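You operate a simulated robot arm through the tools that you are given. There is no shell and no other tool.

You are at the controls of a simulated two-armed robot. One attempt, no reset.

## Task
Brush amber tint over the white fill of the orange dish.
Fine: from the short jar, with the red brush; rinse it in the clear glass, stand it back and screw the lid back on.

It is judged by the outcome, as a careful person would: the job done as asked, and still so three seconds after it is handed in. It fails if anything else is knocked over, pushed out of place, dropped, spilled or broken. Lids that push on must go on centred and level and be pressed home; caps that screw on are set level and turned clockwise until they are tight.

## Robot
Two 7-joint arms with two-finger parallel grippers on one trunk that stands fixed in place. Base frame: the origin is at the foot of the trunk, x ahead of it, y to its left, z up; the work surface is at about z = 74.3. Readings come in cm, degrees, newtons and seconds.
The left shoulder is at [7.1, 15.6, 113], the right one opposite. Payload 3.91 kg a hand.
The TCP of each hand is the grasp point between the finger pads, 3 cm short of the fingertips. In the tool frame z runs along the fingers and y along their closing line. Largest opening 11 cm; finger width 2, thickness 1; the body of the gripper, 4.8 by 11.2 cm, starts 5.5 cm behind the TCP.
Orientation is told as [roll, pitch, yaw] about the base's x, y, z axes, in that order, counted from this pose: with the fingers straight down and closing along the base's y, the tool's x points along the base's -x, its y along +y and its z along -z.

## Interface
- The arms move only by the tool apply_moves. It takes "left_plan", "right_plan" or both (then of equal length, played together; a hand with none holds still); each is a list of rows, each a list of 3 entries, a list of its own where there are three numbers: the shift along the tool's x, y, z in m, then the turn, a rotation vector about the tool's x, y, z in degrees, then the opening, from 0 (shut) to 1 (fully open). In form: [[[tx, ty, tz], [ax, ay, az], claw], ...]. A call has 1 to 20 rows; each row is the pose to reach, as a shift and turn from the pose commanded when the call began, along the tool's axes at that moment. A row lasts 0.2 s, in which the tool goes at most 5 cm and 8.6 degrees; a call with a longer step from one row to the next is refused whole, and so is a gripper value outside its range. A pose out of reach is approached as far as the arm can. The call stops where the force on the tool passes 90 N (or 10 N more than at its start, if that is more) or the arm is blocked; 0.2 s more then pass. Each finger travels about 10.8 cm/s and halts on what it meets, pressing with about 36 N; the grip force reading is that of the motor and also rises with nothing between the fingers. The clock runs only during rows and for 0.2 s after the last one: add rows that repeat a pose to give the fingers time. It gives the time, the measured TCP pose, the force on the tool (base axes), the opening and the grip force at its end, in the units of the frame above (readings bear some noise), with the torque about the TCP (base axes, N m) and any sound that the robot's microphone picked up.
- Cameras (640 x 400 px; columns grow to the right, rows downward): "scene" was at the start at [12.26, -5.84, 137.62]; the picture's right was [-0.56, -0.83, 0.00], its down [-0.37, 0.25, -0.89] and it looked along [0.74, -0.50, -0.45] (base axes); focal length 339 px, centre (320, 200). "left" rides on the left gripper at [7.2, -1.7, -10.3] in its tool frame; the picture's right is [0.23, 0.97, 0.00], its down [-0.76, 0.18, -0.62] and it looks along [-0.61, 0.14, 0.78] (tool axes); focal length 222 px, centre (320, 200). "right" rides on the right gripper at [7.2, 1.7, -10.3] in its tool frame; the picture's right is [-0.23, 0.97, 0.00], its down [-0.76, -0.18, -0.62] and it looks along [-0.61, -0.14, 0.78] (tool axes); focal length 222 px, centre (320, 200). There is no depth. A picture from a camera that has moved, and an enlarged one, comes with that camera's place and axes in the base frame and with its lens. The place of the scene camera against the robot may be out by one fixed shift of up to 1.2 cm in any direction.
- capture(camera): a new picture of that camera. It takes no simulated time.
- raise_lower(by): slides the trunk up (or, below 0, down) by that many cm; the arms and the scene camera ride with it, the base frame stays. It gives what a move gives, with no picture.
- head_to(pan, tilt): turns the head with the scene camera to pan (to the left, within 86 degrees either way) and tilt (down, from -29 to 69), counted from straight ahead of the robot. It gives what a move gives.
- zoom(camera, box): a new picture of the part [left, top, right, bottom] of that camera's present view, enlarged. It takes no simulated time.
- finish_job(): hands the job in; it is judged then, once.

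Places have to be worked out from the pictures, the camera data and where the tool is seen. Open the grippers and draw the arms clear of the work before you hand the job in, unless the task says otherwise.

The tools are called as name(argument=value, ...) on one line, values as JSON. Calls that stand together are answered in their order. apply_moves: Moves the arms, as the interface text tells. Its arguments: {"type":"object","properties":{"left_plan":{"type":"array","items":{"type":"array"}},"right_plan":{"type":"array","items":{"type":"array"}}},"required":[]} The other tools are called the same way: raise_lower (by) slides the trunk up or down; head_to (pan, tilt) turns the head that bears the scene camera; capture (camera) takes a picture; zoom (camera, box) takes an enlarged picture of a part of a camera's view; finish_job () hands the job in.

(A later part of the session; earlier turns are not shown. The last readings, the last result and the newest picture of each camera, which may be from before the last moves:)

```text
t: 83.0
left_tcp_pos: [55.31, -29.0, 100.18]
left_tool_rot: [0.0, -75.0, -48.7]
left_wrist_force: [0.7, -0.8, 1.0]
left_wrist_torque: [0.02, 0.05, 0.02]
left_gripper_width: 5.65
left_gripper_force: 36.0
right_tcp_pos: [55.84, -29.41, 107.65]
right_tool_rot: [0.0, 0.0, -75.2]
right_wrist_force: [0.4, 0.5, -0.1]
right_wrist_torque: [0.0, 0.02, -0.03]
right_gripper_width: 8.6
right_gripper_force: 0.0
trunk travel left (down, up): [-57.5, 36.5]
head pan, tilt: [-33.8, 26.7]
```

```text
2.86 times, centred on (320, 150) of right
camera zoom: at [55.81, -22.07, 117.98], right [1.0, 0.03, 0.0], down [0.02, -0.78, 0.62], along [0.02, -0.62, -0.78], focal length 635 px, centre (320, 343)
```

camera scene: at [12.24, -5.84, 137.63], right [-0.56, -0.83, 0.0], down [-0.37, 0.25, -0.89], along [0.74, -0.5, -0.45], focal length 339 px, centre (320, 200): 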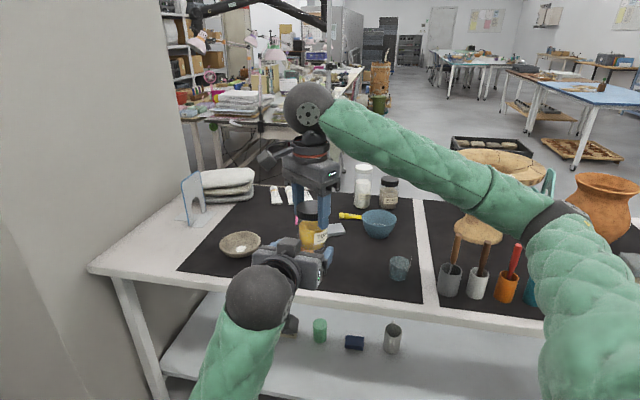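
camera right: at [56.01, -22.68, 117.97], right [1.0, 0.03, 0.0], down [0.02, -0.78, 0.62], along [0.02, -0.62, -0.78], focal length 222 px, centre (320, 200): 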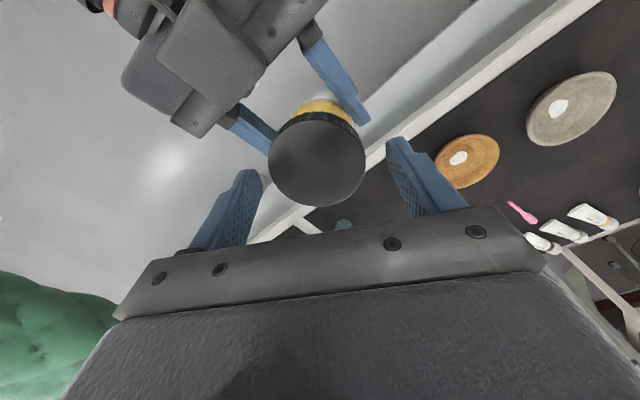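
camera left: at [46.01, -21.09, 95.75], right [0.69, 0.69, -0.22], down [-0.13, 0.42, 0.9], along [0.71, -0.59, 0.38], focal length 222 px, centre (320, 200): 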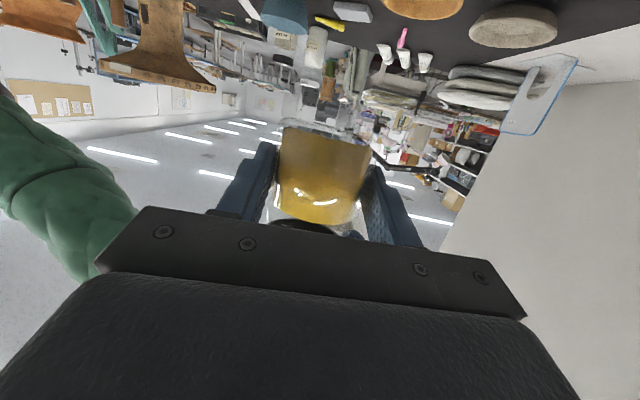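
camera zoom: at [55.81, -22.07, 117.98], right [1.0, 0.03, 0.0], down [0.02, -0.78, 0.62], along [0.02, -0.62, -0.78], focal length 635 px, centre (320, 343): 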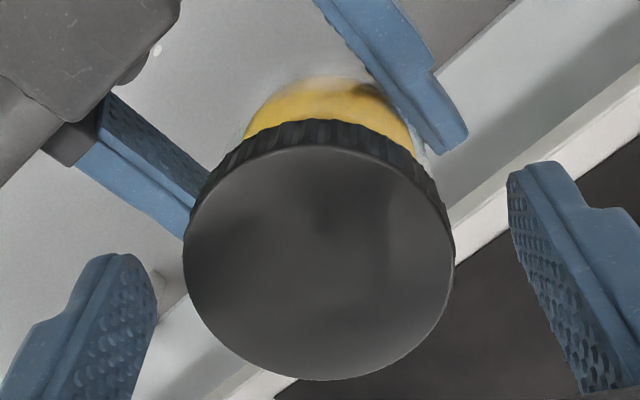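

Centred to under 1 mm. Gripping the lid and turning another 115° counter-clockwise.

apply_moves(right_plan=[[[0, 0, 0], [0, 0, 0], 0.6], [[0, 0, 0], [0, 0, 0], 0], [[0, 0, 0], [0, 0, 0], 0], [[0, 0, -0.0001], [0, 0, -5], 0], [[0, 0, -0.0001], [0, 0, -12], 0], [[0, 0, -0.0002], [0, 0, -19], 0], [[0, 0, -0.0003], [0, 0, -26], 0], [[0, 0, -0.0003], [0, 0, -33], 0], [[0, 0, -0.0004], [0, 0, -40], 0], [[0, 0, -0.0005], [0, 0, -47], 0], [[0, 0, -0.0005], [0, 0, -54], 0], [[0, 0, -0.0006], [0, 0, -61], 0], [[0, 0, -0.0007], [0, 0, -68], 0], [[0, 0, -0.0007], [0, 0, -75], 0], [[0, 0, -0.0008], [0, 0, -82], 0], [[0, 0, -0.0009], [0, 0, -89], 0], [[0, 0, -0.0009], [0, 0, -96], 0], [[0, 0, -0.001], [0, 0, -103], 0], [[0, 0, -0.0011], [0, 0, -110], 0], [[0, 0, -0.0011], [0, 0, -115], 0]])

capture(camera="left")

zoom(camera="right", box=[230, 80, 410, 220])

zoom(camera="scene", box=[260, 160, 380, 300])

```text
t: 87.2
left_tcp_pos: [55.17, -28.93, 100.33]
left_tool_rot: [-0.2, -75.0, -48.7]
left_wrist_force: [10.4, 7.7, -0.5]
left_wrist_torque: [-0.32, 0.54, 0.31]
left_gripper_width: 5.4
left_gripper_force: 36.2
right_tcp_pos: [55.73, -29.38, 107.76]
right_tool_rot: [0.2, 0.0, 40.0]
right_wrist_force: [-9.9, -7.7, 1.3]
right_wrist_torque: [-0.22, 0.28, -0.22]
right_gripper_width: 5.85
right_gripper_force: 36.3
trunk travel left (down, up): [-57.5, 36.5]
head pan, tilt: [-33.8, 26.7]
```

```text
taken
camera left: at [45.96, -21.17, 95.76], right [0.7, 0.68, -0.22], down [-0.13, 0.42, 0.9], along [0.71, -0.59, 0.38], focal length 222 px, centre (320, 200)
```

left: 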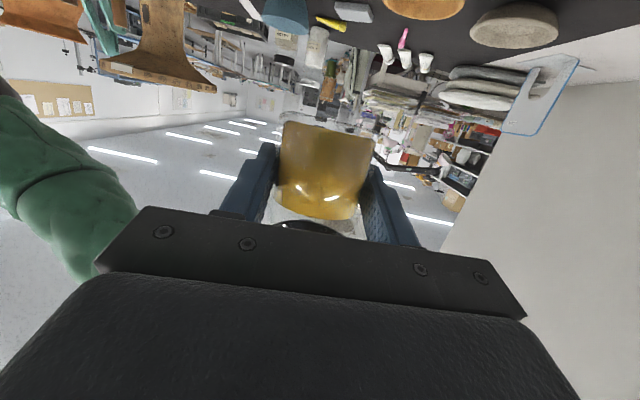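

```text
2.86 times, centred on (320, 150) of right
camera zoom: at [49.33, -32.8, 118.03], right [-0.45, 0.89, 0.0], down [0.7, 0.35, 0.62], along [0.56, 0.28, -0.78], focal length 635 px, centre (320, 343)
```

zoom: 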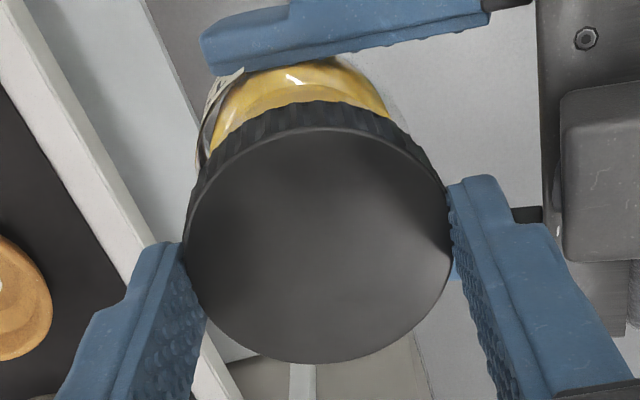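

```text
2.86 times, centred on (320, 230) of scene
camera zoom: at [12.27, -5.85, 137.62], right [-0.56, -0.83, 0.0], down [-0.37, 0.25, -0.89], along [0.74, -0.5, -0.45], focal length 968 px, centre (320, 114)
```

zoom: 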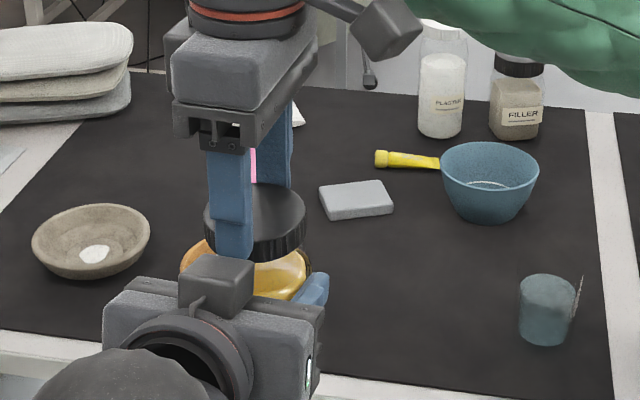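

The lid keeps turning freely. The left grip width has crept from 5.67 to 5.4, so I'll check how the jar sits in the left fingers before continuing.

zoom(camera="left", box=[220, 110, 420, 240])

zoom(camera="scene", box=[285, 215, 345, 270])

```text
3.08 times, centred on (320, 175) of left
camera zoom: at [45.96, -21.17, 95.76], right [0.7, 0.68, -0.22], down [-0.13, 0.42, 0.9], along [0.71, -0.59, 0.38], focal length 684 px, centre (320, 277)
```

zoom: 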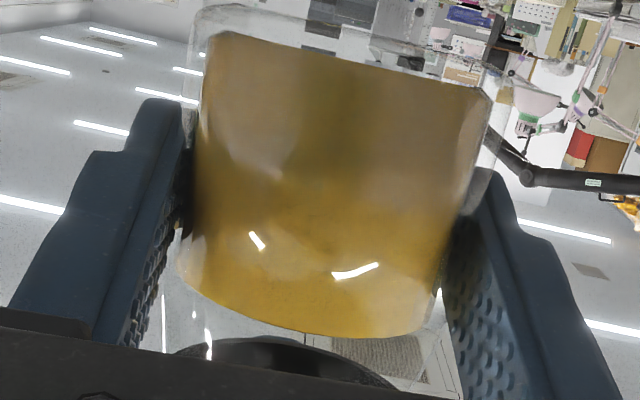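

```text
7.27 times, centred on (315, 242) of scene
camera zoom: at [12.27, -5.85, 137.62], right [-0.56, -0.83, 0.0], down [-0.37, 0.25, -0.89], along [0.74, -0.5, -0.45], focal length 2465 px, centre (356, -109)
```

zoom: 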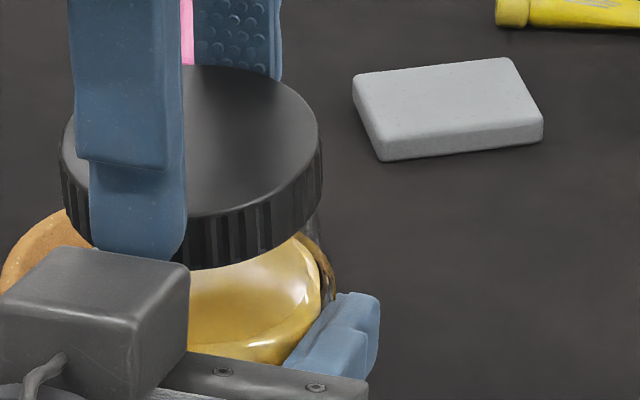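

The jar is being pushed down in the left grip by the thread (about 5 mm), since I raised the lid too little. I'll continue the turn to about +145° with more rise, about 8 mm per turn.

apply_moves(right_plan=[[[0, 0, -0.0001], [0, 0, -5], 0], [[0, 0, -0.0003], [0, 0, -12], 0], [[0, 0, -0.0005], [0, 0, -19], 0], [[0, 0, -0.0006], [0, 0, -26], 0], [[0, 0, -0.0008], [0, 0, -33], 0], [[0, 0, -0.0009], [0, 0, -40], 0], [[0, 0, -0.0011], [0, 0, -47], 0], [[0, 0, -0.0012], [0, 0, -54], 0], [[0, 0, -0.0014], [0, 0, -61], 0], [[0, 0, -0.0015], [0, 0, -68], 0], [[0, 0, -0.0017], [0, 0, -75], 0], [[0, 0, -0.0018], [0, 0, -82], 0], [[0, 0, -0.002], [0, 0, -89], 0], [[0, 0, -0.0022], [0, 0, -96], 0], [[0, 0, -0.0024], [0, 0, -105], 0]])

zoom(camera="left", box=[220, 110, 420, 240])

zoom(camera="right", box=[230, 80, 410, 220])

zoom(camera="scene", box=[285, 205, 345, 270])

```text
refused: row 15 steps farther than a row can; nothing moved
```

```text
3.08 times, centred on (320, 175) of left
camera zoom: at [45.96, -21.17, 95.76], right [0.7, 0.68, -0.22], down [-0.13, 0.42, 0.9], along [0.71, -0.59, 0.38], focal length 684 px, centre (320, 277)
```

zoom: 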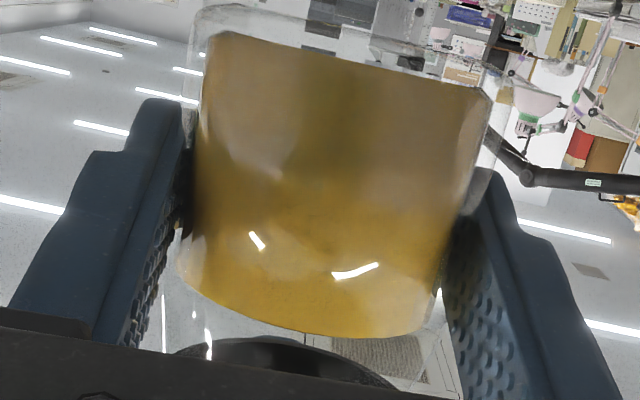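

```text
2.86 times, centred on (320, 150) of right
camera zoom: at [49.33, -32.8, 118.03], right [-0.45, 0.89, 0.0], down [0.7, 0.35, 0.62], along [0.56, 0.28, -0.78], focal length 635 px, centre (320, 343)
```

zoom: 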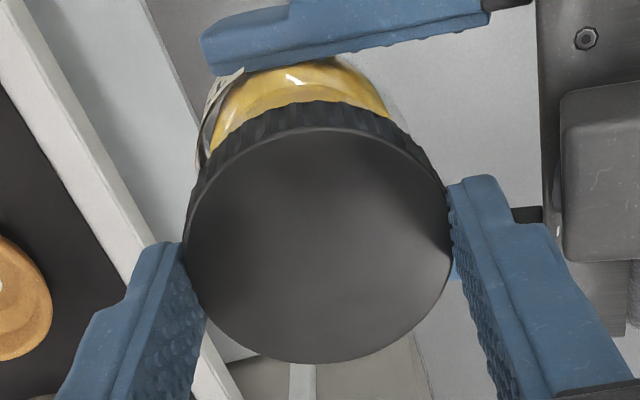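

```text
6.15 times, centred on (315, 238) of scene
camera zoom: at [12.27, -5.85, 137.62], right [-0.56, -0.83, 0.0], down [-0.37, 0.25, -0.89], along [0.74, -0.5, -0.45], focal length 2086 px, centre (351, -31)
```

zoom: 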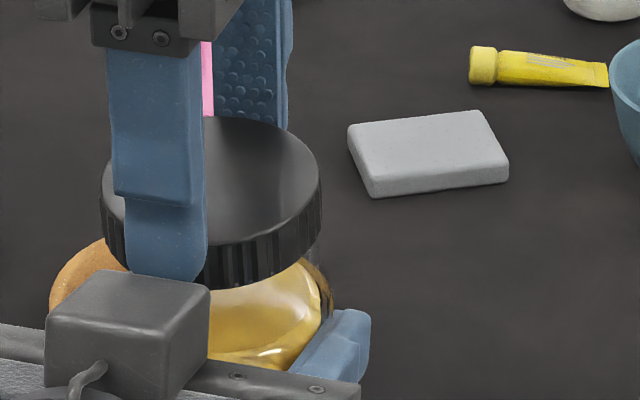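

The last step was slightly too large; resending with smaller final steps.

apply_moves(right_plan=[[[0, 0, -0.0001], [0, 0, -5], 0], [[0, 0, -0.0003], [0, 0, -12], 0], [[0, 0, -0.0005], [0, 0, -19], 0], [[0, 0, -0.0006], [0, 0, -26], 0], [[0, 0, -0.0008], [0, 0, -33], 0], [[0, 0, -0.0009], [0, 0, -40], 0], [[0, 0, -0.0011], [0, 0, -47], 0], [[0, 0, -0.0012], [0, 0, -54], 0], [[0, 0, -0.0014], [0, 0, -61], 0], [[0, 0, -0.0015], [0, 0, -68], 0], [[0, 0, -0.0017], [0, 0, -75], 0], [[0, 0, -0.0018], [0, 0, -82], 0], [[0, 0, -0.002], [0, 0, -89], 0], [[0, 0, -0.0022], [0, 0, -96], 0], [[0, 0, -0.0024], [0, 0, -103], 0]])

zoom(camera="left", box=[220, 110, 420, 240])

zoom(camera="right", box=[230, 80, 410, 220])

zoom(camera="scene", box=[285, 205, 345, 270])

```text
t: 90.4
left_tcp_pos: [55.27, -28.86, 100.14]
left_tool_rot: [-0.1, -75.0, -48.7]
left_wrist_force: [12.1, 9.1, -0.4]
left_wrist_torque: [-0.41, 0.52, 0.35]
left_gripper_width: 5.46
left_gripper_force: 35.9
right_tcp_pos: [55.81, -29.44, 108.0]
right_tool_rot: [0.0, -0.1, 142.9]
right_wrist_force: [-12.2, -10.8, -0.6]
right_wrist_torque: [-0.36, 0.46, -0.25]
right_gripper_width: 5.85
right_gripper_force: 35.8
trunk travel left (down, up): [-57.5, 36.5]
head pan, tilt: [-33.8, 26.7]
```

```text
3.08 times, centred on (320, 175) of left
camera zoom: at [46.05, -21.06, 95.75], right [0.69, 0.69, -0.22], down [-0.13, 0.42, 0.9], along [0.71, -0.59, 0.38], focal length 684 px, centre (320, 277)
```

zoom: 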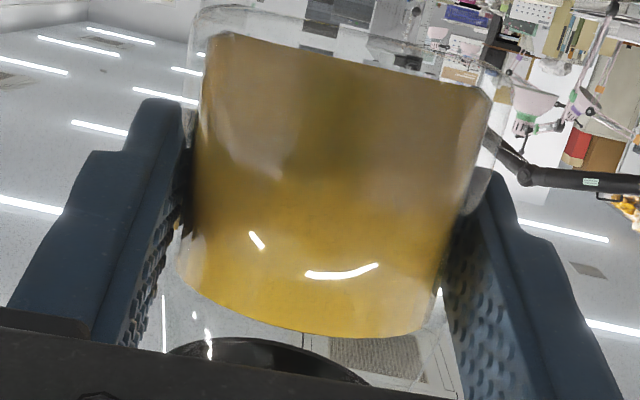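

```text
2.86 times, centred on (320, 150) of right
camera zoom: at [60.75, -35.19, 118.29], right [-0.77, -0.64, 0.0], down [-0.5, 0.6, 0.62], along [-0.4, 0.48, -0.78], focal length 635 px, centre (320, 343)
```

zoom: 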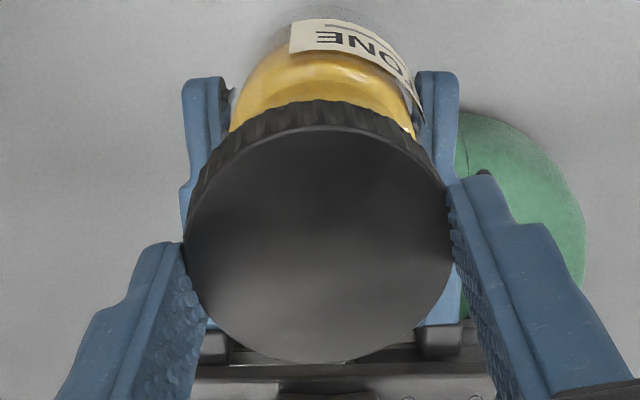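

```text
6.15 times, centred on (315, 238) of scene
camera zoom: at [12.27, -5.84, 137.62], right [-0.56, -0.83, 0.0], down [-0.37, 0.25, -0.89], along [0.74, -0.5, -0.45], focal length 2086 px, centre (351, -31)
```

zoom: 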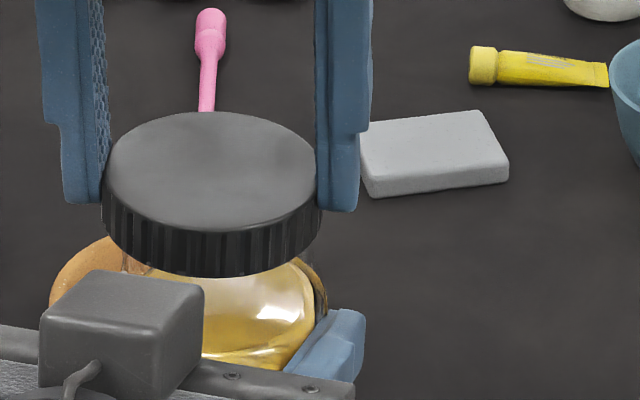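

About a full turn has been made with the jar steady. I'll test gently whether the lid is free by lifting 3 mm and reading the vertical force.

apply_moves(right_plan=[[[0, 0, -0.001], [0, 0, 0], 0], [[0, 0, -0.002], [0, 0, 0], 0], [[0, 0, -0.003], [0, 0, 0], 0]])

zoom(camera="left", box=[220, 110, 420, 240])

zoom(camera="scene", box=[285, 205, 345, 270])

```text
t: 91.2
left_tcp_pos: [55.18, -28.88, 100.36]
left_tool_rot: [-0.2, -75.1, -48.7]
left_wrist_force: [11.4, 11.5, 11.2]
left_wrist_torque: [-0.87, 0.6, 0.18]
left_gripper_width: 5.45
left_gripper_force: 35.8
right_tcp_pos: [55.91, -29.34, 108.24]
right_tool_rot: [0.0, -0.1, 142.8]
right_wrist_force: [-11.7, -12.2, -13.4]
right_wrist_torque: [-0.2, 0.17, -0.04]
right_gripper_width: 5.83
right_gripper_force: 35.5
trunk travel left (down, up): [-57.5, 36.5]
head pan, tilt: [-33.8, 26.7]
```

```text
3.08 times, centred on (320, 175) of left
camera zoom: at [46.01, -21.09, 95.81], right [0.69, 0.69, -0.22], down [-0.13, 0.42, 0.9], along [0.71, -0.59, 0.39], focal length 684 px, centre (320, 277)
```

zoom: 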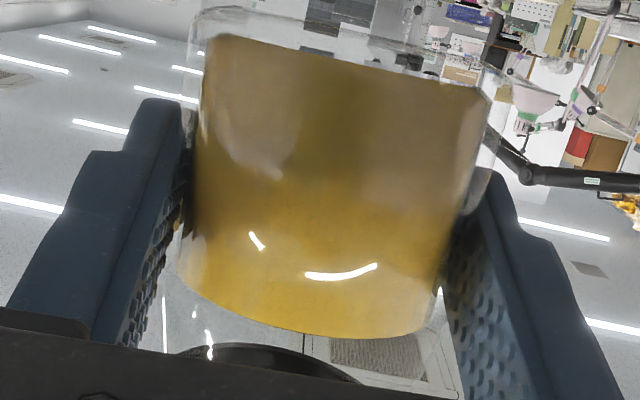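

```text
6.15 times, centred on (315, 238) of scene
camera zoom: at [12.27, -5.85, 137.62], right [-0.56, -0.83, 0.0], down [-0.37, 0.25, -0.89], along [0.74, -0.5, -0.45], focal length 2086 px, centre (351, -31)
```

zoom: 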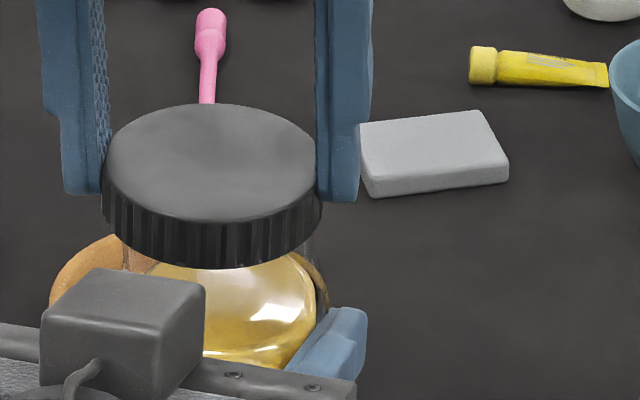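

A 12 N pull shows the lid is still threaded. Releasing, rotating the hand back and taking another bite.

apply_moves(right_plan=[[[0, 0, 0], [0, 0, 0], 0.78], [[0, 0, 0], [0, 0, 0], 0.78], [[0, 0, 0], [0, 0, 8.3], 0.78], [[0, 0, 0], [0, 0, 16.6], 0.78], [[0, 0, 0], [0, 0, 24.9], 0.78], [[0, 0, 0], [0, 0, 33.2], 0.78], [[0, 0, 0], [0, 0, 41.5], 0.78], [[0, 0, 0], [0, 0, 49.8], 0.78], [[0, 0, 0], [0, 0, 58.1], 0.78], [[0, 0, 0], [0, 0, 66.4], 0.78], [[0, 0, 0], [0, 0, 74.7], 0.78], [[0, 0, 0], [0, 0, 83], 0.78], [[0, 0, 0], [0, 0, 91.3], 0.78], [[0, 0, 0], [0, 0, 99.6], 0.78], [[0, 0, 0], [0, 0, 107.9], 0.78], [[0, 0, 0], [0, 0, 116.2], 0.78], [[0, 0, 0], [0, 0, 124.5], 0.78], [[0, 0, 0], [0, 0, 132.8], 0.78], [[0, 0, 0], [0, 0, 141.1], 0.78], [[0, 0, 0], [0, 0, 147], 0.78]])

apply_moves(right_plan=[[[0, 0, 0], [0, 0, 8.3], 0.78], [[0, 0, 0], [0, 0, 16.6], 0.78], [[0, 0, 0], [0, 0, 24.9], 0.78], [[0, 0, 0], [0, 0, 33.2], 0.78], [[0, 0, 0], [0, 0, 41.5], 0.78], [[0, 0, 0], [0, 0, 49.8], 0.78], [[0, 0, 0], [0, 0, 58.1], 0.78], [[0, 0, 0], [0, 0, 66.4], 0.78], [[0, 0, 0], [0, 0, 74.7], 0.78], [[0, 0, 0], [0, 0, 74.7], 0.78]])

zoom(camera="right", box=[230, 80, 410, 220])

zoom(camera="left", box=[220, 110, 420, 240])

```text
t: 95.4
left_tcp_pos: [55.11, -29.05, 100.22]
left_tool_rot: [-0.1, -75.0, -48.7]
left_wrist_force: [0.0, 0.1, 0.4]
left_wrist_torque: [0.03, 0.02, 0.01]
left_gripper_width: 5.43
left_gripper_force: 36.7
right_tcp_pos: [55.72, -29.22, 108.25]
right_tool_rot: [0.0, 0.0, -4.3]
right_wrist_force: [0.6, 0.7, 0.2]
right_wrist_torque: [0.0, 0.01, 0.02]
right_gripper_width: 8.6
right_gripper_force: 0.1
trunk travel left (down, up): [-57.5, 36.5]
head pan, tilt: [-33.8, 26.7]
```

```text
t: 97.6
left_tcp_pos: [55.27, -28.91, 100.24]
left_tool_rot: [0.0, -75.0, -48.7]
left_wrist_force: [-0.8, -0.3, -0.7]
left_wrist_torque: [-0.01, -0.02, 0.01]
left_gripper_width: 5.43
left_gripper_force: 35.7
right_tcp_pos: [55.76, -29.44, 108.19]
right_tool_rot: [-0.1, 0.0, -79.0]
right_wrist_force: [0.4, 0.0, -0.1]
right_wrist_torque: [0.0, 0.02, 0.01]
right_gripper_width: 8.57
right_gripper_force: 0.0
trunk travel left (down, up): [-57.5, 36.5]
head pan, tilt: [-33.8, 26.7]
```

```text
2.86 times, centred on (320, 150) of right
camera zoom: at [56.22, -22.06, 118.59], right [1.0, -0.04, 0.0], down [-0.03, -0.78, 0.62], along [-0.02, -0.62, -0.78], focal length 635 px, centre (320, 343)
```

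zoom: 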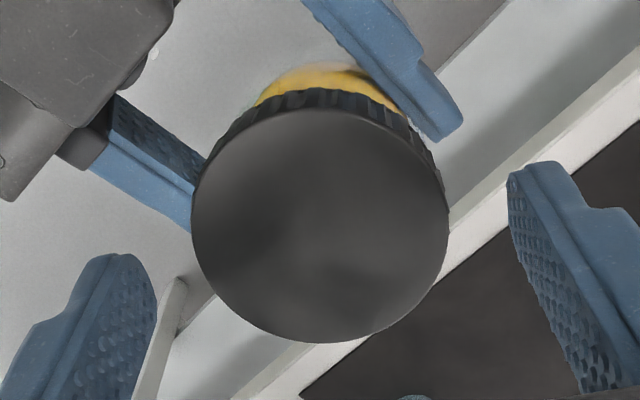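

```text
3.08 times, centred on (320, 175) of left
camera zoom: at [46.01, -21.09, 95.75], right [0.69, 0.69, -0.22], down [-0.13, 0.42, 0.9], along [0.71, -0.59, 0.38], focal length 684 px, centre (320, 277)
```

zoom: 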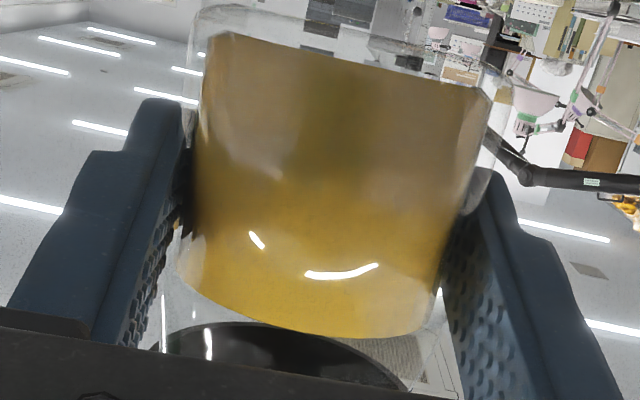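

The lid dropped back about 2-3 mm when released, so the thread still holds it. Recentring (5 mm in x, 1 mm in y) and lowering 8 mm for a proper grip on the lid rim.

apply_moves(right_plan=[[[0.0025, 0.0006, 0.002], [0, 0, 0], 0.78], [[0.0049, 0.0012, 0.005], [0, 0, 0], 0.78], [[0.0049, 0.0012, 0.008], [0, 0, 0], 0.78], [[0.0049, 0.0012, 0.008], [0, 0, 0], 0.78]])

zoom(camera="right", box=[230, 80, 410, 220])

```text
t: 98.6
left_tcp_pos: [55.24, -28.98, 100.11]
left_tool_rot: [-0.2, -75.1, -48.7]
left_wrist_force: [0.2, -0.3, 0.4]
left_wrist_torque: [0.02, 0.03, -0.01]
left_gripper_width: 5.44
left_gripper_force: 36.0
right_tcp_pos: [55.8, -28.89, 107.46]
right_tool_rot: [-0.1, 0.0, -78.9]
right_wrist_force: [-0.1, -1.1, 0.3]
right_wrist_torque: [0.02, -0.01, -0.04]
right_gripper_width: 8.56
right_gripper_force: 0.1
trunk travel left (down, up): [-57.5, 36.5]
head pan, tilt: [-33.8, 26.7]
```

```text
2.86 times, centred on (320, 150) of right
camera zoom: at [56.21, -21.58, 117.84], right [1.0, -0.04, 0.0], down [-0.03, -0.78, 0.62], along [-0.02, -0.62, -0.78], focal length 635 px, centre (320, 343)
```

zoom: 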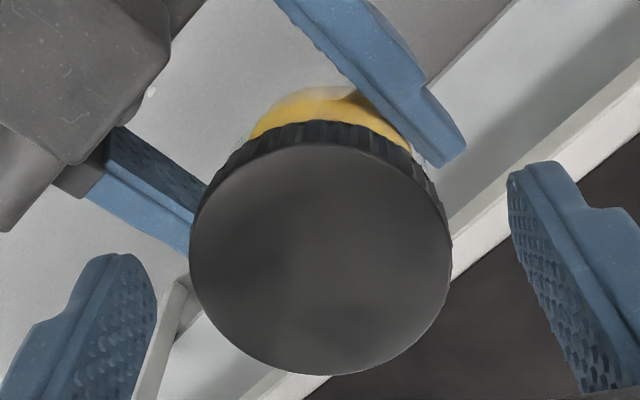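

Well centred again. Gripping and turning 115° with rise.

apply_moves(right_plan=[[[0, 0, 0], [0, 0, 0], 0.6], [[0, 0, 0], [0, 0, 0], 0], [[0, 0, 0], [0, 0, 0], 0], [[0, 0, -0.0001], [0, 0, -5], 0], [[0, 0, -0.0002], [0, 0, -12], 0], [[0, 0, -0.0004], [0, 0, -19], 0], [[0, 0, -0.0006], [0, 0, -26], 0], [[0, 0, -0.0007], [0, 0, -33], 0], [[0, 0, -0.0009], [0, 0, -40], 0], [[0, 0, -0.001], [0, 0, -47], 0], [[0, 0, -0.0012], [0, 0, -54], 0], [[0, 0, -0.0013], [0, 0, -61], 0], [[0, 0, -0.0015], [0, 0, -68], 0], [[0, 0, -0.0016], [0, 0, -75], 0], [[0, 0, -0.0018], [0, 0, -82], 0], [[0, 0, -0.0019], [0, 0, -89], 0], [[0, 0, -0.0021], [0, 0, -96], 0], [[0, 0, -0.0022], [0, 0, -103], 0], [[0, 0, -0.0024], [0, 0, -110], 0], [[0, 0, -0.0025], [0, 0, -115], 0]])

zoom(camera="left", box=[220, 110, 420, 240])

zoom(camera="right", box=[230, 80, 410, 220])

```text
t: 102.8
left_tcp_pos: [55.15, -28.99, 100.12]
left_tool_rot: [-0.1, -75.0, -48.8]
left_wrist_force: [15.6, 33.2, -2.1]
left_wrist_torque: [-1.21, 0.61, 0.58]
left_gripper_width: 5.9
left_gripper_force: 35.9
right_tcp_pos: [55.81, -28.93, 107.63]
right_tool_rot: [0.1, -0.1, 36.2]
right_wrist_force: [-15.8, -34.1, 2.4]
right_wrist_torque: [-1.32, 0.64, -0.37]
right_gripper_width: 5.76
right_gripper_force: 36.2
trunk travel left (down, up): [-57.5, 36.5]
head pan, tilt: [-33.8, 26.7]
```

```text
3.08 times, centred on (320, 175) of left
camera zoom: at [45.99, -21.11, 95.74], right [0.69, 0.68, -0.22], down [-0.13, 0.42, 0.9], along [0.71, -0.59, 0.38], focal length 684 px, centre (320, 277)
```

zoom: 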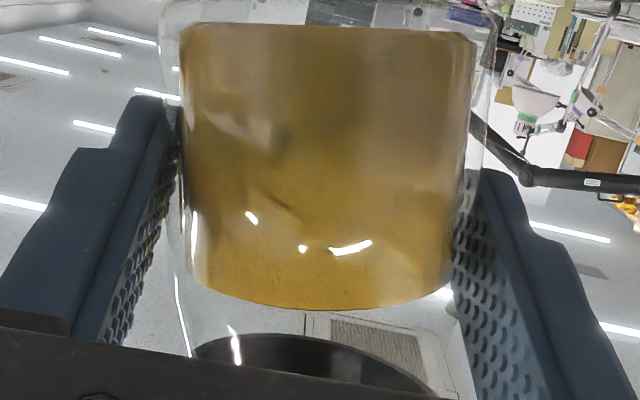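

```text
2.86 times, centred on (320, 150) of right
camera zoom: at [49.17, -31.94, 118.06], right [-0.39, 0.92, 0.0], down [0.72, 0.31, 0.62], along [0.57, 0.24, -0.78], focal length 635 px, centre (320, 343)
```

zoom: 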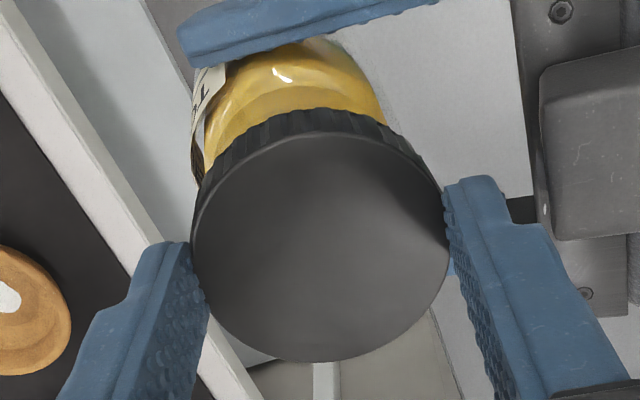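

The left view shows the jar has tilted about 10° sideways, because my recentring followed the tilted lid. I'll bring the right hand back over the left grip's centre line (about 4.7 mm) to straighten it.

apply_moves(right_plan=[[[0.001, 0, 0], [0, 0, 0], 0], [[0.002, -0.0001, 0], [0, 0, 0], 0], [[0.003, -0.0002, 0], [0, 0, 0], 0], [[0.004, -0.0003, 0], [0, 0, 0], 0], [[0.0047, -0.0004, 0], [0, 0, 0], 0], [[0.0047, -0.0004, 0], [0, 0, 0], 0]])

zoom(camera="left", box=[220, 110, 420, 240])

zoom(camera="scene", box=[270, 160, 360, 280])

```text
t: 104.2
left_tcp_pos: [55.22, -28.9, 100.16]
left_tool_rot: [-0.1, -75.0, -48.8]
left_wrist_force: [2.5, 4.6, 0.8]
left_wrist_torque: [-0.24, 0.18, 0.06]
left_gripper_width: 5.54
left_gripper_force: 36.1
right_tcp_pos: [55.47, -29.05, 107.66]
right_tool_rot: [0.1, 0.1, 36.1]
right_wrist_force: [-3.7, -5.1, -3.5]
right_wrist_torque: [-0.08, 0.07, -0.01]
right_gripper_width: 5.77
right_gripper_force: 36.2
trunk travel left (down, up): [-57.5, 36.5]
head pan, tilt: [-33.8, 26.7]
```

```text
3.08 times, centred on (320, 175) of left
camera zoom: at [46.0, -21.11, 95.75], right [0.69, 0.69, -0.22], down [-0.13, 0.42, 0.9], along [0.71, -0.59, 0.38], focal length 684 px, centre (320, 277)
```

zoom: 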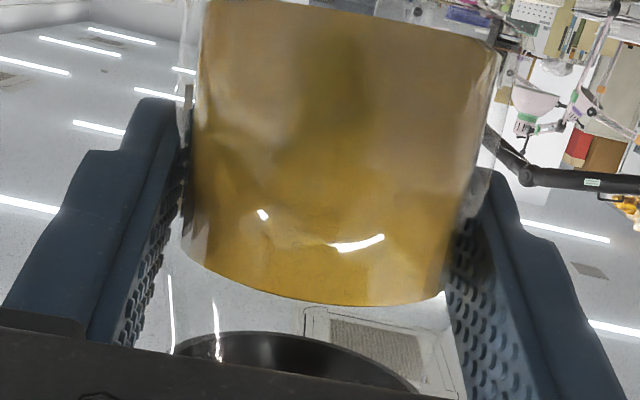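

```text
3.33 times, centred on (315, 220) of scene
camera zoom: at [12.27, -5.85, 137.62], right [-0.56, -0.83, 0.0], down [-0.37, 0.25, -0.89], along [0.74, -0.5, -0.45], focal length 1130 px, centre (337, 133)
```

zoom: 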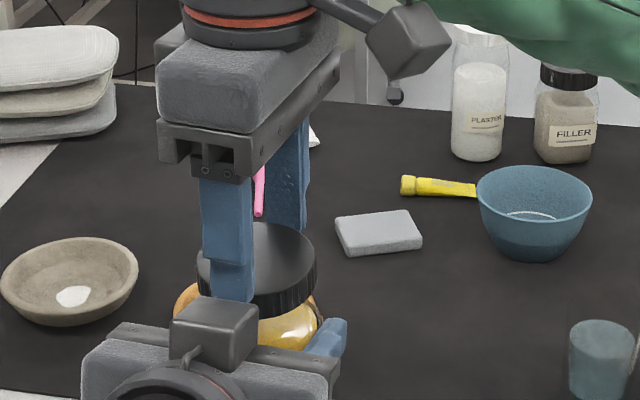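

The jar is upright again and the gap between lid and contents is growing, so the lid is climbing the thread. Continuing the turn to about +142° with the matching small rise.

apply_moves(right_plan=[[[0, 0, -0.0001], [0, 0, -5], 0], [[0, 0, -0.0002], [0, 0, -12], 0], [[0, 0, -0.0002], [0, 0, -19], 0], [[0, 0, -0.0003], [0, 0, -26], 0], [[0, 0, -0.0004], [0, 0, -33], 0], [[0, 0, -0.0005], [0, 0, -40], 0], [[0, 0, -0.0006], [0, 0, -47], 0], [[0, 0, -0.0007], [0, 0, -54], 0], [[0, 0, -0.0007], [0, 0, -61], 0], [[0, 0, -0.0008], [0, 0, -68], 0], [[0, 0, -0.0009], [0, 0, -75], 0], [[0, 0, -0.001], [0, 0, -82], 0], [[0, 0, -0.0011], [0, 0, -89], 0], [[0, 0, -0.0012], [0, 0, -96], 0], [[0, 0, -0.0013], [0, 0, -103], 0], [[0, 0, -0.0013], [0, 0, -106], 0]])

zoom(camera="left", box=[220, 110, 420, 240])

zoom(camera="right", box=[230, 80, 410, 220])

zoom(camera="scene", box=[270, 160, 360, 280])

```text
t: 107.6
left_tcp_pos: [55.19, -29.0, 100.15]
left_tool_rot: [-0.2, -75.0, -48.9]
left_wrist_force: [2.8, 8.9, -0.5]
left_wrist_torque: [-0.35, 0.1, 0.21]
left_gripper_width: 5.44
left_gripper_force: 36.0
right_tcp_pos: [55.51, -29.1, 107.88]
right_tool_rot: [0.0, -0.1, 142.2]
right_wrist_force: [-2.1, -9.5, -0.4]
right_wrist_torque: [-0.33, 0.13, -0.15]
right_gripper_width: 5.73
right_gripper_force: 35.7
trunk travel left (down, up): [-57.5, 36.5]
head pan, tilt: [-33.8, 26.7]
```

```text
3.08 times, centred on (320, 175) of left
camera zoom: at [46.0, -21.1, 95.76], right [0.69, 0.69, -0.22], down [-0.13, 0.42, 0.9], along [0.71, -0.59, 0.38], focal length 684 px, centre (320, 277)
```

zoom: 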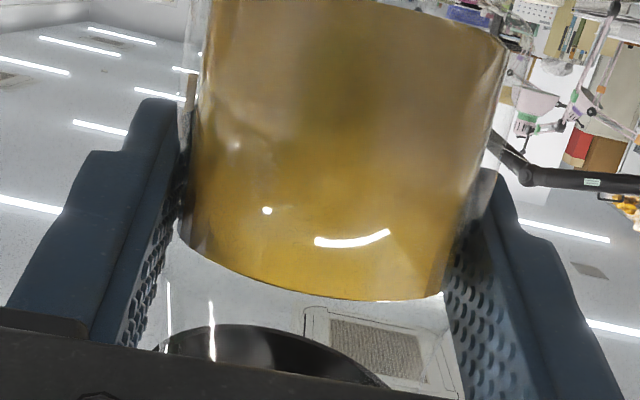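

```text
2.86 times, centred on (320, 150) of right
camera zoom: at [60.39, -35.03, 118.16], right [-0.78, -0.63, 0.0], down [-0.49, 0.61, 0.62], along [-0.39, 0.48, -0.78], focal length 635 px, centre (320, 343)
```

zoom: 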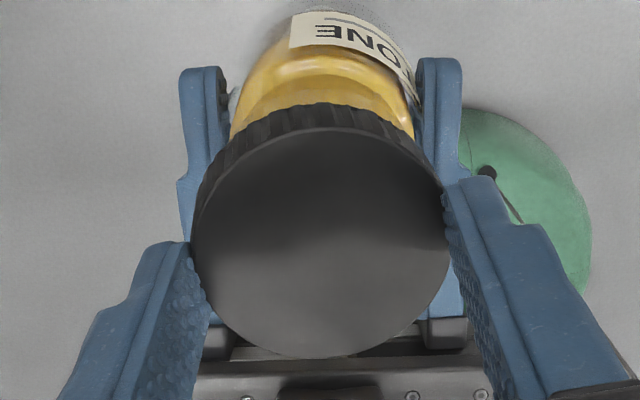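

```text
3.33 times, centred on (315, 220) of scene
camera zoom: at [12.27, -5.85, 137.62], right [-0.56, -0.83, 0.0], down [-0.37, 0.25, -0.89], along [0.74, -0.5, -0.45], focal length 1130 px, centre (337, 133)
```

zoom: 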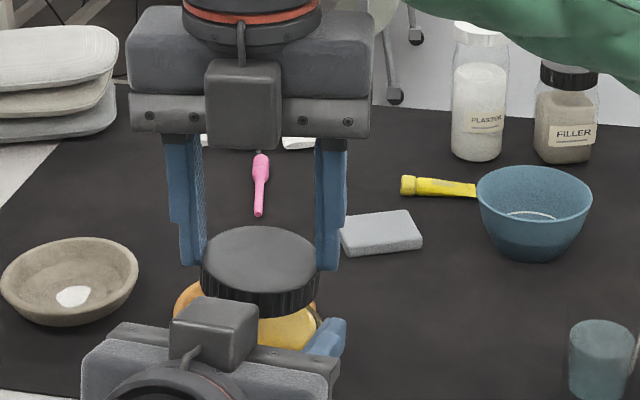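

I'll test again with a gentle 3 mm lift to see whether the lid is free now.

apply_moves(right_plan=[[[0, 0, -0.001], [0, 0, 0], 0], [[0, 0, -0.002], [0, 0, 0], 0], [[0, 0, -0.003], [0, 0, 0], 0]])

capture(camera="left")

zoom(camera="right", box=[230, 80, 410, 220])

zoom(camera="scene", box=[270, 160, 360, 280])

```text
t: 108.4
left_tcp_pos: [55.15, -28.93, 100.13]
left_tool_rot: [-0.1, -75.0, -48.7]
left_wrist_force: [-0.8, 3.8, -0.9]
left_wrist_torque: [-0.15, 0.01, -0.01]
left_gripper_width: 5.45
left_gripper_force: 36.7
right_tcp_pos: [55.56, -29.13, 108.24]
right_tool_rot: [0.0, -0.1, 142.1]
right_wrist_force: [0.3, -2.9, -0.9]
right_wrist_torque: [-0.12, 0.03, -0.03]
right_gripper_width: 5.75
right_gripper_force: 35.9
trunk travel left (down, up): [-57.5, 36.5]
head pan, tilt: [-33.8, 26.7]
```

```text
taken
camera left: at [46.0, -21.1, 95.75], right [0.69, 0.69, -0.22], down [-0.13, 0.42, 0.9], along [0.71, -0.59, 0.38], focal length 222 px, centre (320, 200)
```

left: 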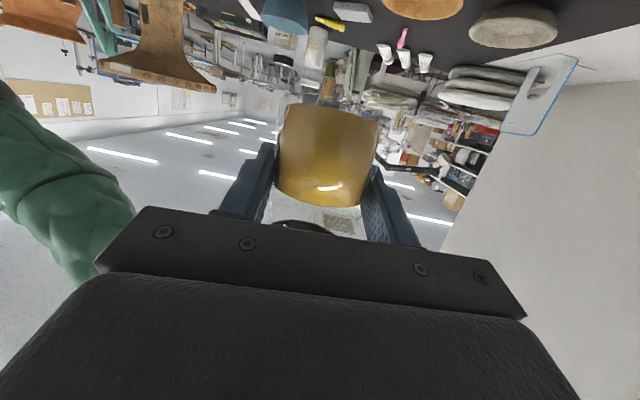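

```text
2.86 times, centred on (320, 150) of right
camera zoom: at [60.4, -35.06, 118.51], right [-0.78, -0.63, 0.0], down [-0.49, 0.61, 0.62], along [-0.39, 0.49, -0.78], focal length 635 px, centre (320, 343)
```

zoom: 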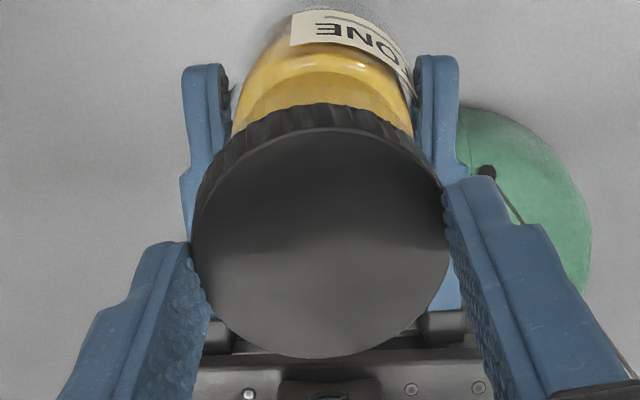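

```text
3.33 times, centred on (315, 220) of scene
camera zoom: at [12.27, -5.85, 137.62], right [-0.56, -0.83, 0.0], down [-0.37, 0.25, -0.89], along [0.74, -0.5, -0.45], focal length 1130 px, centre (337, 133)
```

zoom: 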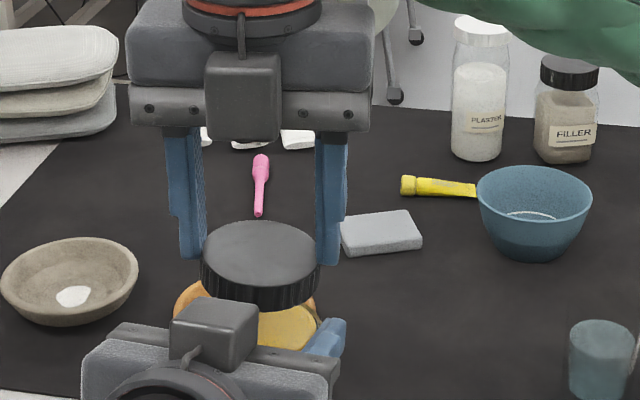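

The lift met no resistance: the lid is free. I'll raise it straight up 6 cm slowly.

apply_moves(right_plan=[[[0, 0, -0.002], [0, 0, 0], 0], [[0, 0, -0.005], [0, 0, 0], 0], [[0, 0, -0.009], [0, 0, 0], 0], [[0, 0, -0.015], [0, 0, 0], 0], [[0, 0, -0.023], [0, 0, 0], 0], [[0, 0, -0.033], [0, 0, 0], 0], [[0, 0, -0.045], [0, 0, 0], 0], [[0, 0, -0.06], [0, 0, 0], 0], [[0, 0, -0.06], [0, 0, 0], 0]])

capture(camera="right")

capture(camera="left")

zoom(camera="scene", box=[250, 140, 380, 300])

```text
t: 110.4
left_tcp_pos: [55.19, -28.89, 100.04]
left_tool_rot: [0.0, -75.0, -48.7]
left_wrist_force: [-0.1, -0.1, -0.1]
left_wrist_torque: [0.02, 0.02, 0.0]
left_gripper_width: 5.45
left_gripper_force: 35.1
right_tcp_pos: [55.57, -29.1, 114.15]
right_tool_rot: [-0.1, -0.2, 142.1]
right_wrist_force: [0.6, -0.4, 0.5]
right_wrist_torque: [0.0, -0.01, 0.02]
right_gripper_width: 5.77
right_gripper_force: 35.8
trunk travel left (down, up): [-57.5, 36.5]
head pan, tilt: [-33.8, 26.7]
```

```text
taken
camera right: at [60.41, -35.07, 124.5], right [-0.78, -0.63, 0.0], down [-0.49, 0.61, 0.62], along [-0.39, 0.49, -0.78], focal length 222 px, centre (320, 200)
```

right: 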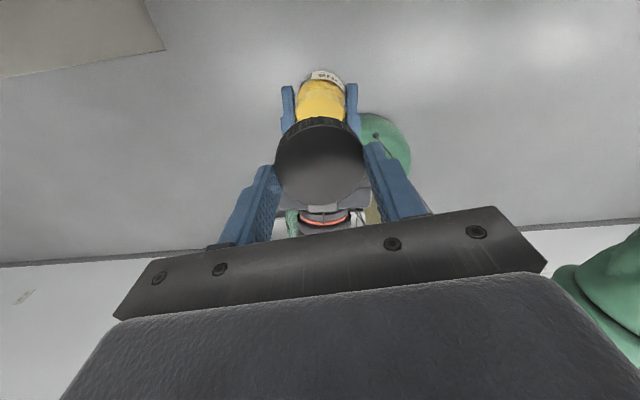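

```text
taken
camera left: at [46.03, -21.11, 95.74], right [0.69, 0.69, -0.22], down [-0.13, 0.42, 0.9], along [0.71, -0.59, 0.38], focal length 222 px, centre (320, 200)
```

left: 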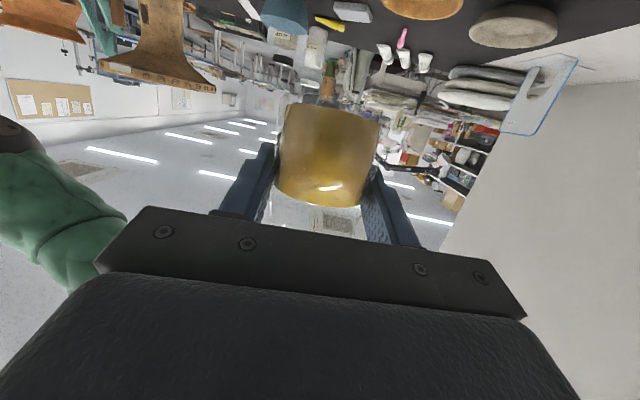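

```text
2.50 times, centred on (315, 220) of scene
camera zoom: at [12.29, -5.87, 137.61], right [-0.56, -0.83, 0.0], down [-0.37, 0.25, -0.89], along [0.74, -0.5, -0.45], focal length 847 px, centre (332, 150)
```

zoom: 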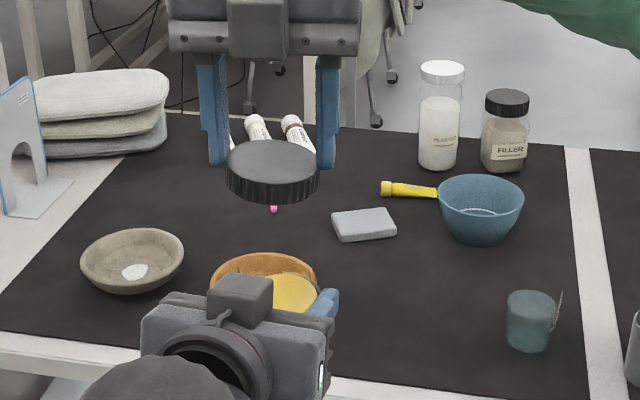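

The lid is off and the jar stays in the left hand. I'll carry the lid over the table, horizontally first, then down to a clear spot near (74, -55).

apply_moves(right_plan=[[[0.005, 0.0015, 0], [0, 0, 0], 0], [[0.016, 0.0048, 0], [0, 0, 0], 0], [[0.034, 0.0102, 0], [0, 0, 0], 0], [[0.055, 0.0165, 0], [0, 0, 0], 0], [[0.078, 0.0234, 0], [0, 0, 0], 0], [[0.102, 0.0306, 0.002], [0, 0, 0], 0], [[0.126, 0.0378, 0.008], [0, 0, 0], 0], [[0.15, 0.045, 0.018], [0, 0, 0], 0], [[0.173, 0.0519, 0.032], [0, 0, 0], 0], [[0.196, 0.0588, 0.048], [0, 0, 0], 0], [[0.218, 0.0654, 0.066], [0, 0, 0], 0], [[0.24, 0.072, 0.084], [0, 0, 0], 0], [[0.26, 0.078, 0.104], [0, 0, 0], 0], [[0.276, 0.0828, 0.126], [0, 0, 0], 0], [[0.289, 0.0867, 0.15], [0, 0, 0], 0], [[0.298, 0.0894, 0.175], [0, 0, 0], 0], [[0.3035, 0.091, 0.2], [0, 0, 0], 0], [[0.3043, 0.0913, 0.22], [0, 0, 0], 0], [[0.3043, 0.0913, 0.235], [0, 0, 0], 0], [[0.3043, 0.0913, 0.24], [0, 0, 0], 0]])

capture(camera="scene")

capture(camera="right")

```text
t: 114.6
left_tcp_pos: [55.25, -28.9, 100.11]
left_tool_rot: [-0.2, -75.0, -48.8]
left_wrist_force: [-0.3, 0.7, -0.6]
left_wrist_torque: [0.01, 0.03, 0.0]
left_gripper_width: 5.44
left_gripper_force: 36.1
right_tcp_pos: [73.86, -55.07, 90.02]
right_tool_rot: [0.0, -0.1, 142.0]
right_wrist_force: [0.1, -1.2, -0.1]
right_wrist_torque: [-0.01, 0.0, 0.03]
right_gripper_width: 5.73
right_gripper_force: 35.5
trunk travel left (down, up): [-57.5, 36.5]
head pan, tilt: [-33.8, 26.7]
```

```text
taken
camera scene: at [12.27, -5.86, 137.62], right [-0.56, -0.83, 0.0], down [-0.37, 0.25, -0.89], along [0.74, -0.5, -0.45], focal length 339 px, centre (320, 200)
```

scene: 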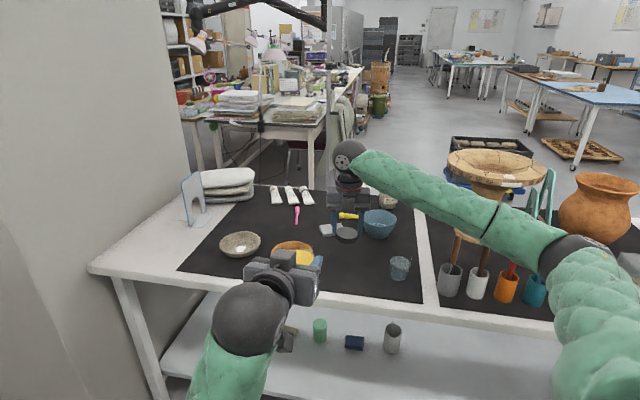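

```text
taken
camera right: at [78.75, -60.89, 100.37], right [-0.78, -0.63, 0.0], down [-0.49, 0.61, 0.62], along [-0.39, 0.49, -0.78], focal length 222 px, centre (320, 200)
```

right: 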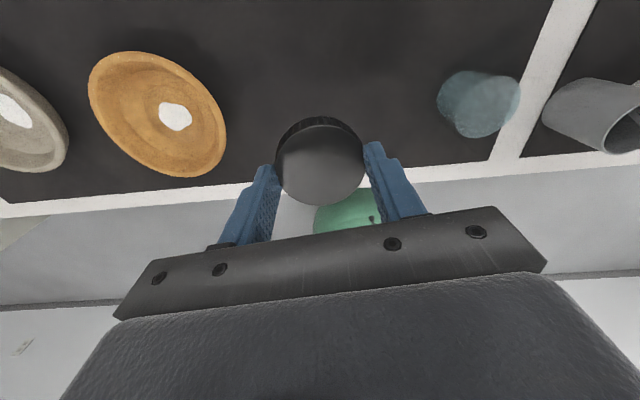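

The lid hangs level over a clear spot. Lowering to just above the mat.

apply_moves(right_plan=[[[0, 0, 0.02], [0, 0, 0], 0], [[0, 0, 0.045], [0, 0, 0], 0], [[0, 0, 0.07], [0, 0, 0], 0], [[0, 0, 0.09], [0, 0, 0], 0], [[0, 0, 0.105], [0, 0, 0], 0], [[0, 0, 0.112], [0, 0, 0], 0], [[0, 0, 0.112], [0, 0, 0], 0]])

zoom(camera="scene", box=[300, 190, 390, 290])

capture(camera="left")

```text
t: 116.2
left_tcp_pos: [55.32, -28.97, 100.14]
left_tool_rot: [-0.1, -75.0, -48.8]
left_wrist_force: [0.4, 0.7, -0.2]
left_wrist_torque: [0.01, 0.01, -0.01]
left_gripper_width: 5.43
left_gripper_force: 35.5
right_tcp_pos: [73.86, -55.2, 78.88]
right_tool_rot: [0.0, -0.1, 142.1]
right_wrist_force: [0.1, -0.7, 0.1]
right_wrist_torque: [-0.04, 0.01, 0.01]
right_gripper_width: 5.8
right_gripper_force: 35.6
trunk travel left (down, up): [-57.5, 36.5]
head pan, tilt: [-33.8, 26.7]
```

```text
4.00 times, centred on (345, 240) of scene
camera zoom: at [12.27, -5.86, 137.62], right [-0.56, -0.83, 0.0], down [-0.37, 0.25, -0.89], along [0.74, -0.5, -0.45], focal length 1356 px, centre (220, 40)
```

zoom: 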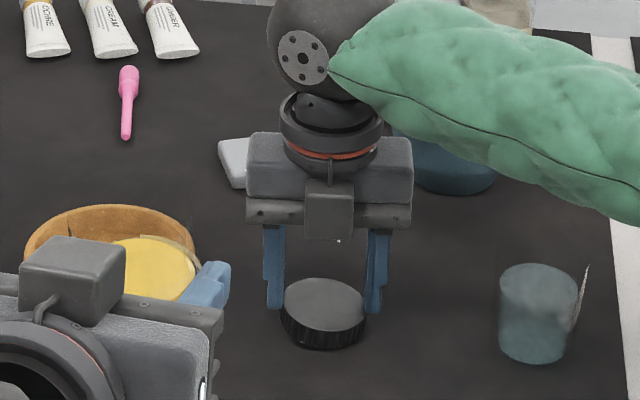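

```text
taken
camera left: at [46.01, -21.1, 95.75], right [0.69, 0.69, -0.22], down [-0.13, 0.42, 0.9], along [0.71, -0.59, 0.38], focal length 222 px, centre (320, 200)
```

left: 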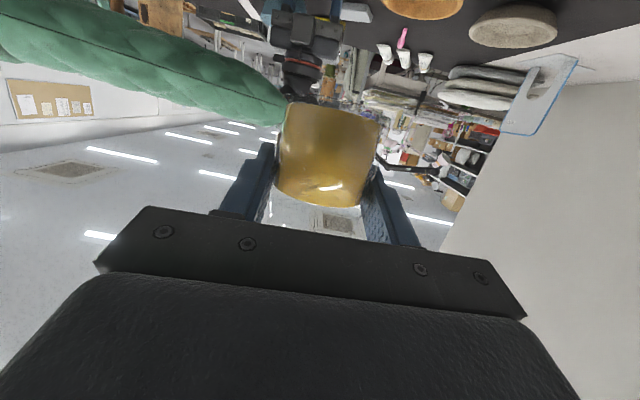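

Lowering the lid in 1 mm steps until it touches.

apply_moves(right_plan=[[[0, 0, 0.0015], [0, 0, 0], 0], [[0, 0, 0.003], [0, 0, 0], 0], [[0, 0, 0.0045], [0, 0, 0], 0], [[0, 0, 0.006], [0, 0, 0], 0], [[0, 0, 0.007], [0, 0, 0], 0], [[0, 0, 0.008], [0, 0, 0], 0]])

zoom(camera="scene", box=[310, 220, 370, 290])

```text
t: 117.6
left_tcp_pos: [55.12, -28.89, 100.29]
left_tool_rot: [0.0, -75.0, -48.8]
left_wrist_force: [-0.1, 0.6, -0.7]
left_wrist_torque: [0.02, -0.02, 0.03]
left_gripper_width: 5.44
left_gripper_force: 35.8
right_tcp_pos: [73.9, -54.94, 78.54]
right_tool_rot: [-0.1, 0.1, 142.0]
right_wrist_force: [7.2, -5.6, 31.6]
right_wrist_torque: [-0.85, 0.35, 0.24]
right_gripper_width: 5.8
right_gripper_force: 35.3
trunk travel left (down, up): [-57.5, 36.5]
head pan, tilt: [-33.8, 26.7]
```

```text
5.71 times, centred on (340, 255) of scene
camera zoom: at [12.08, -5.71, 137.68], right [-0.56, -0.83, 0.0], down [-0.37, 0.25, -0.89], along [0.74, -0.5, -0.45], focal length 1937 px, centre (206, -114)
```

zoom: 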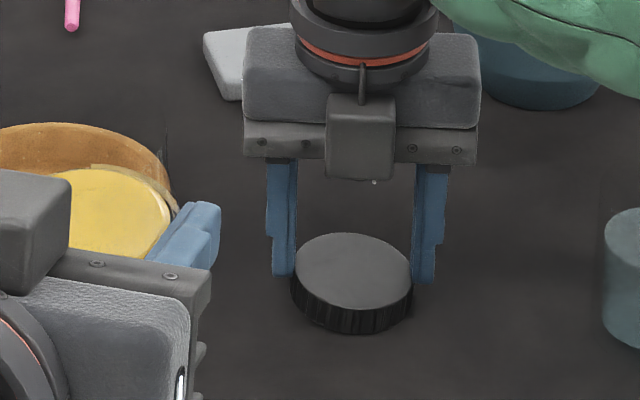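

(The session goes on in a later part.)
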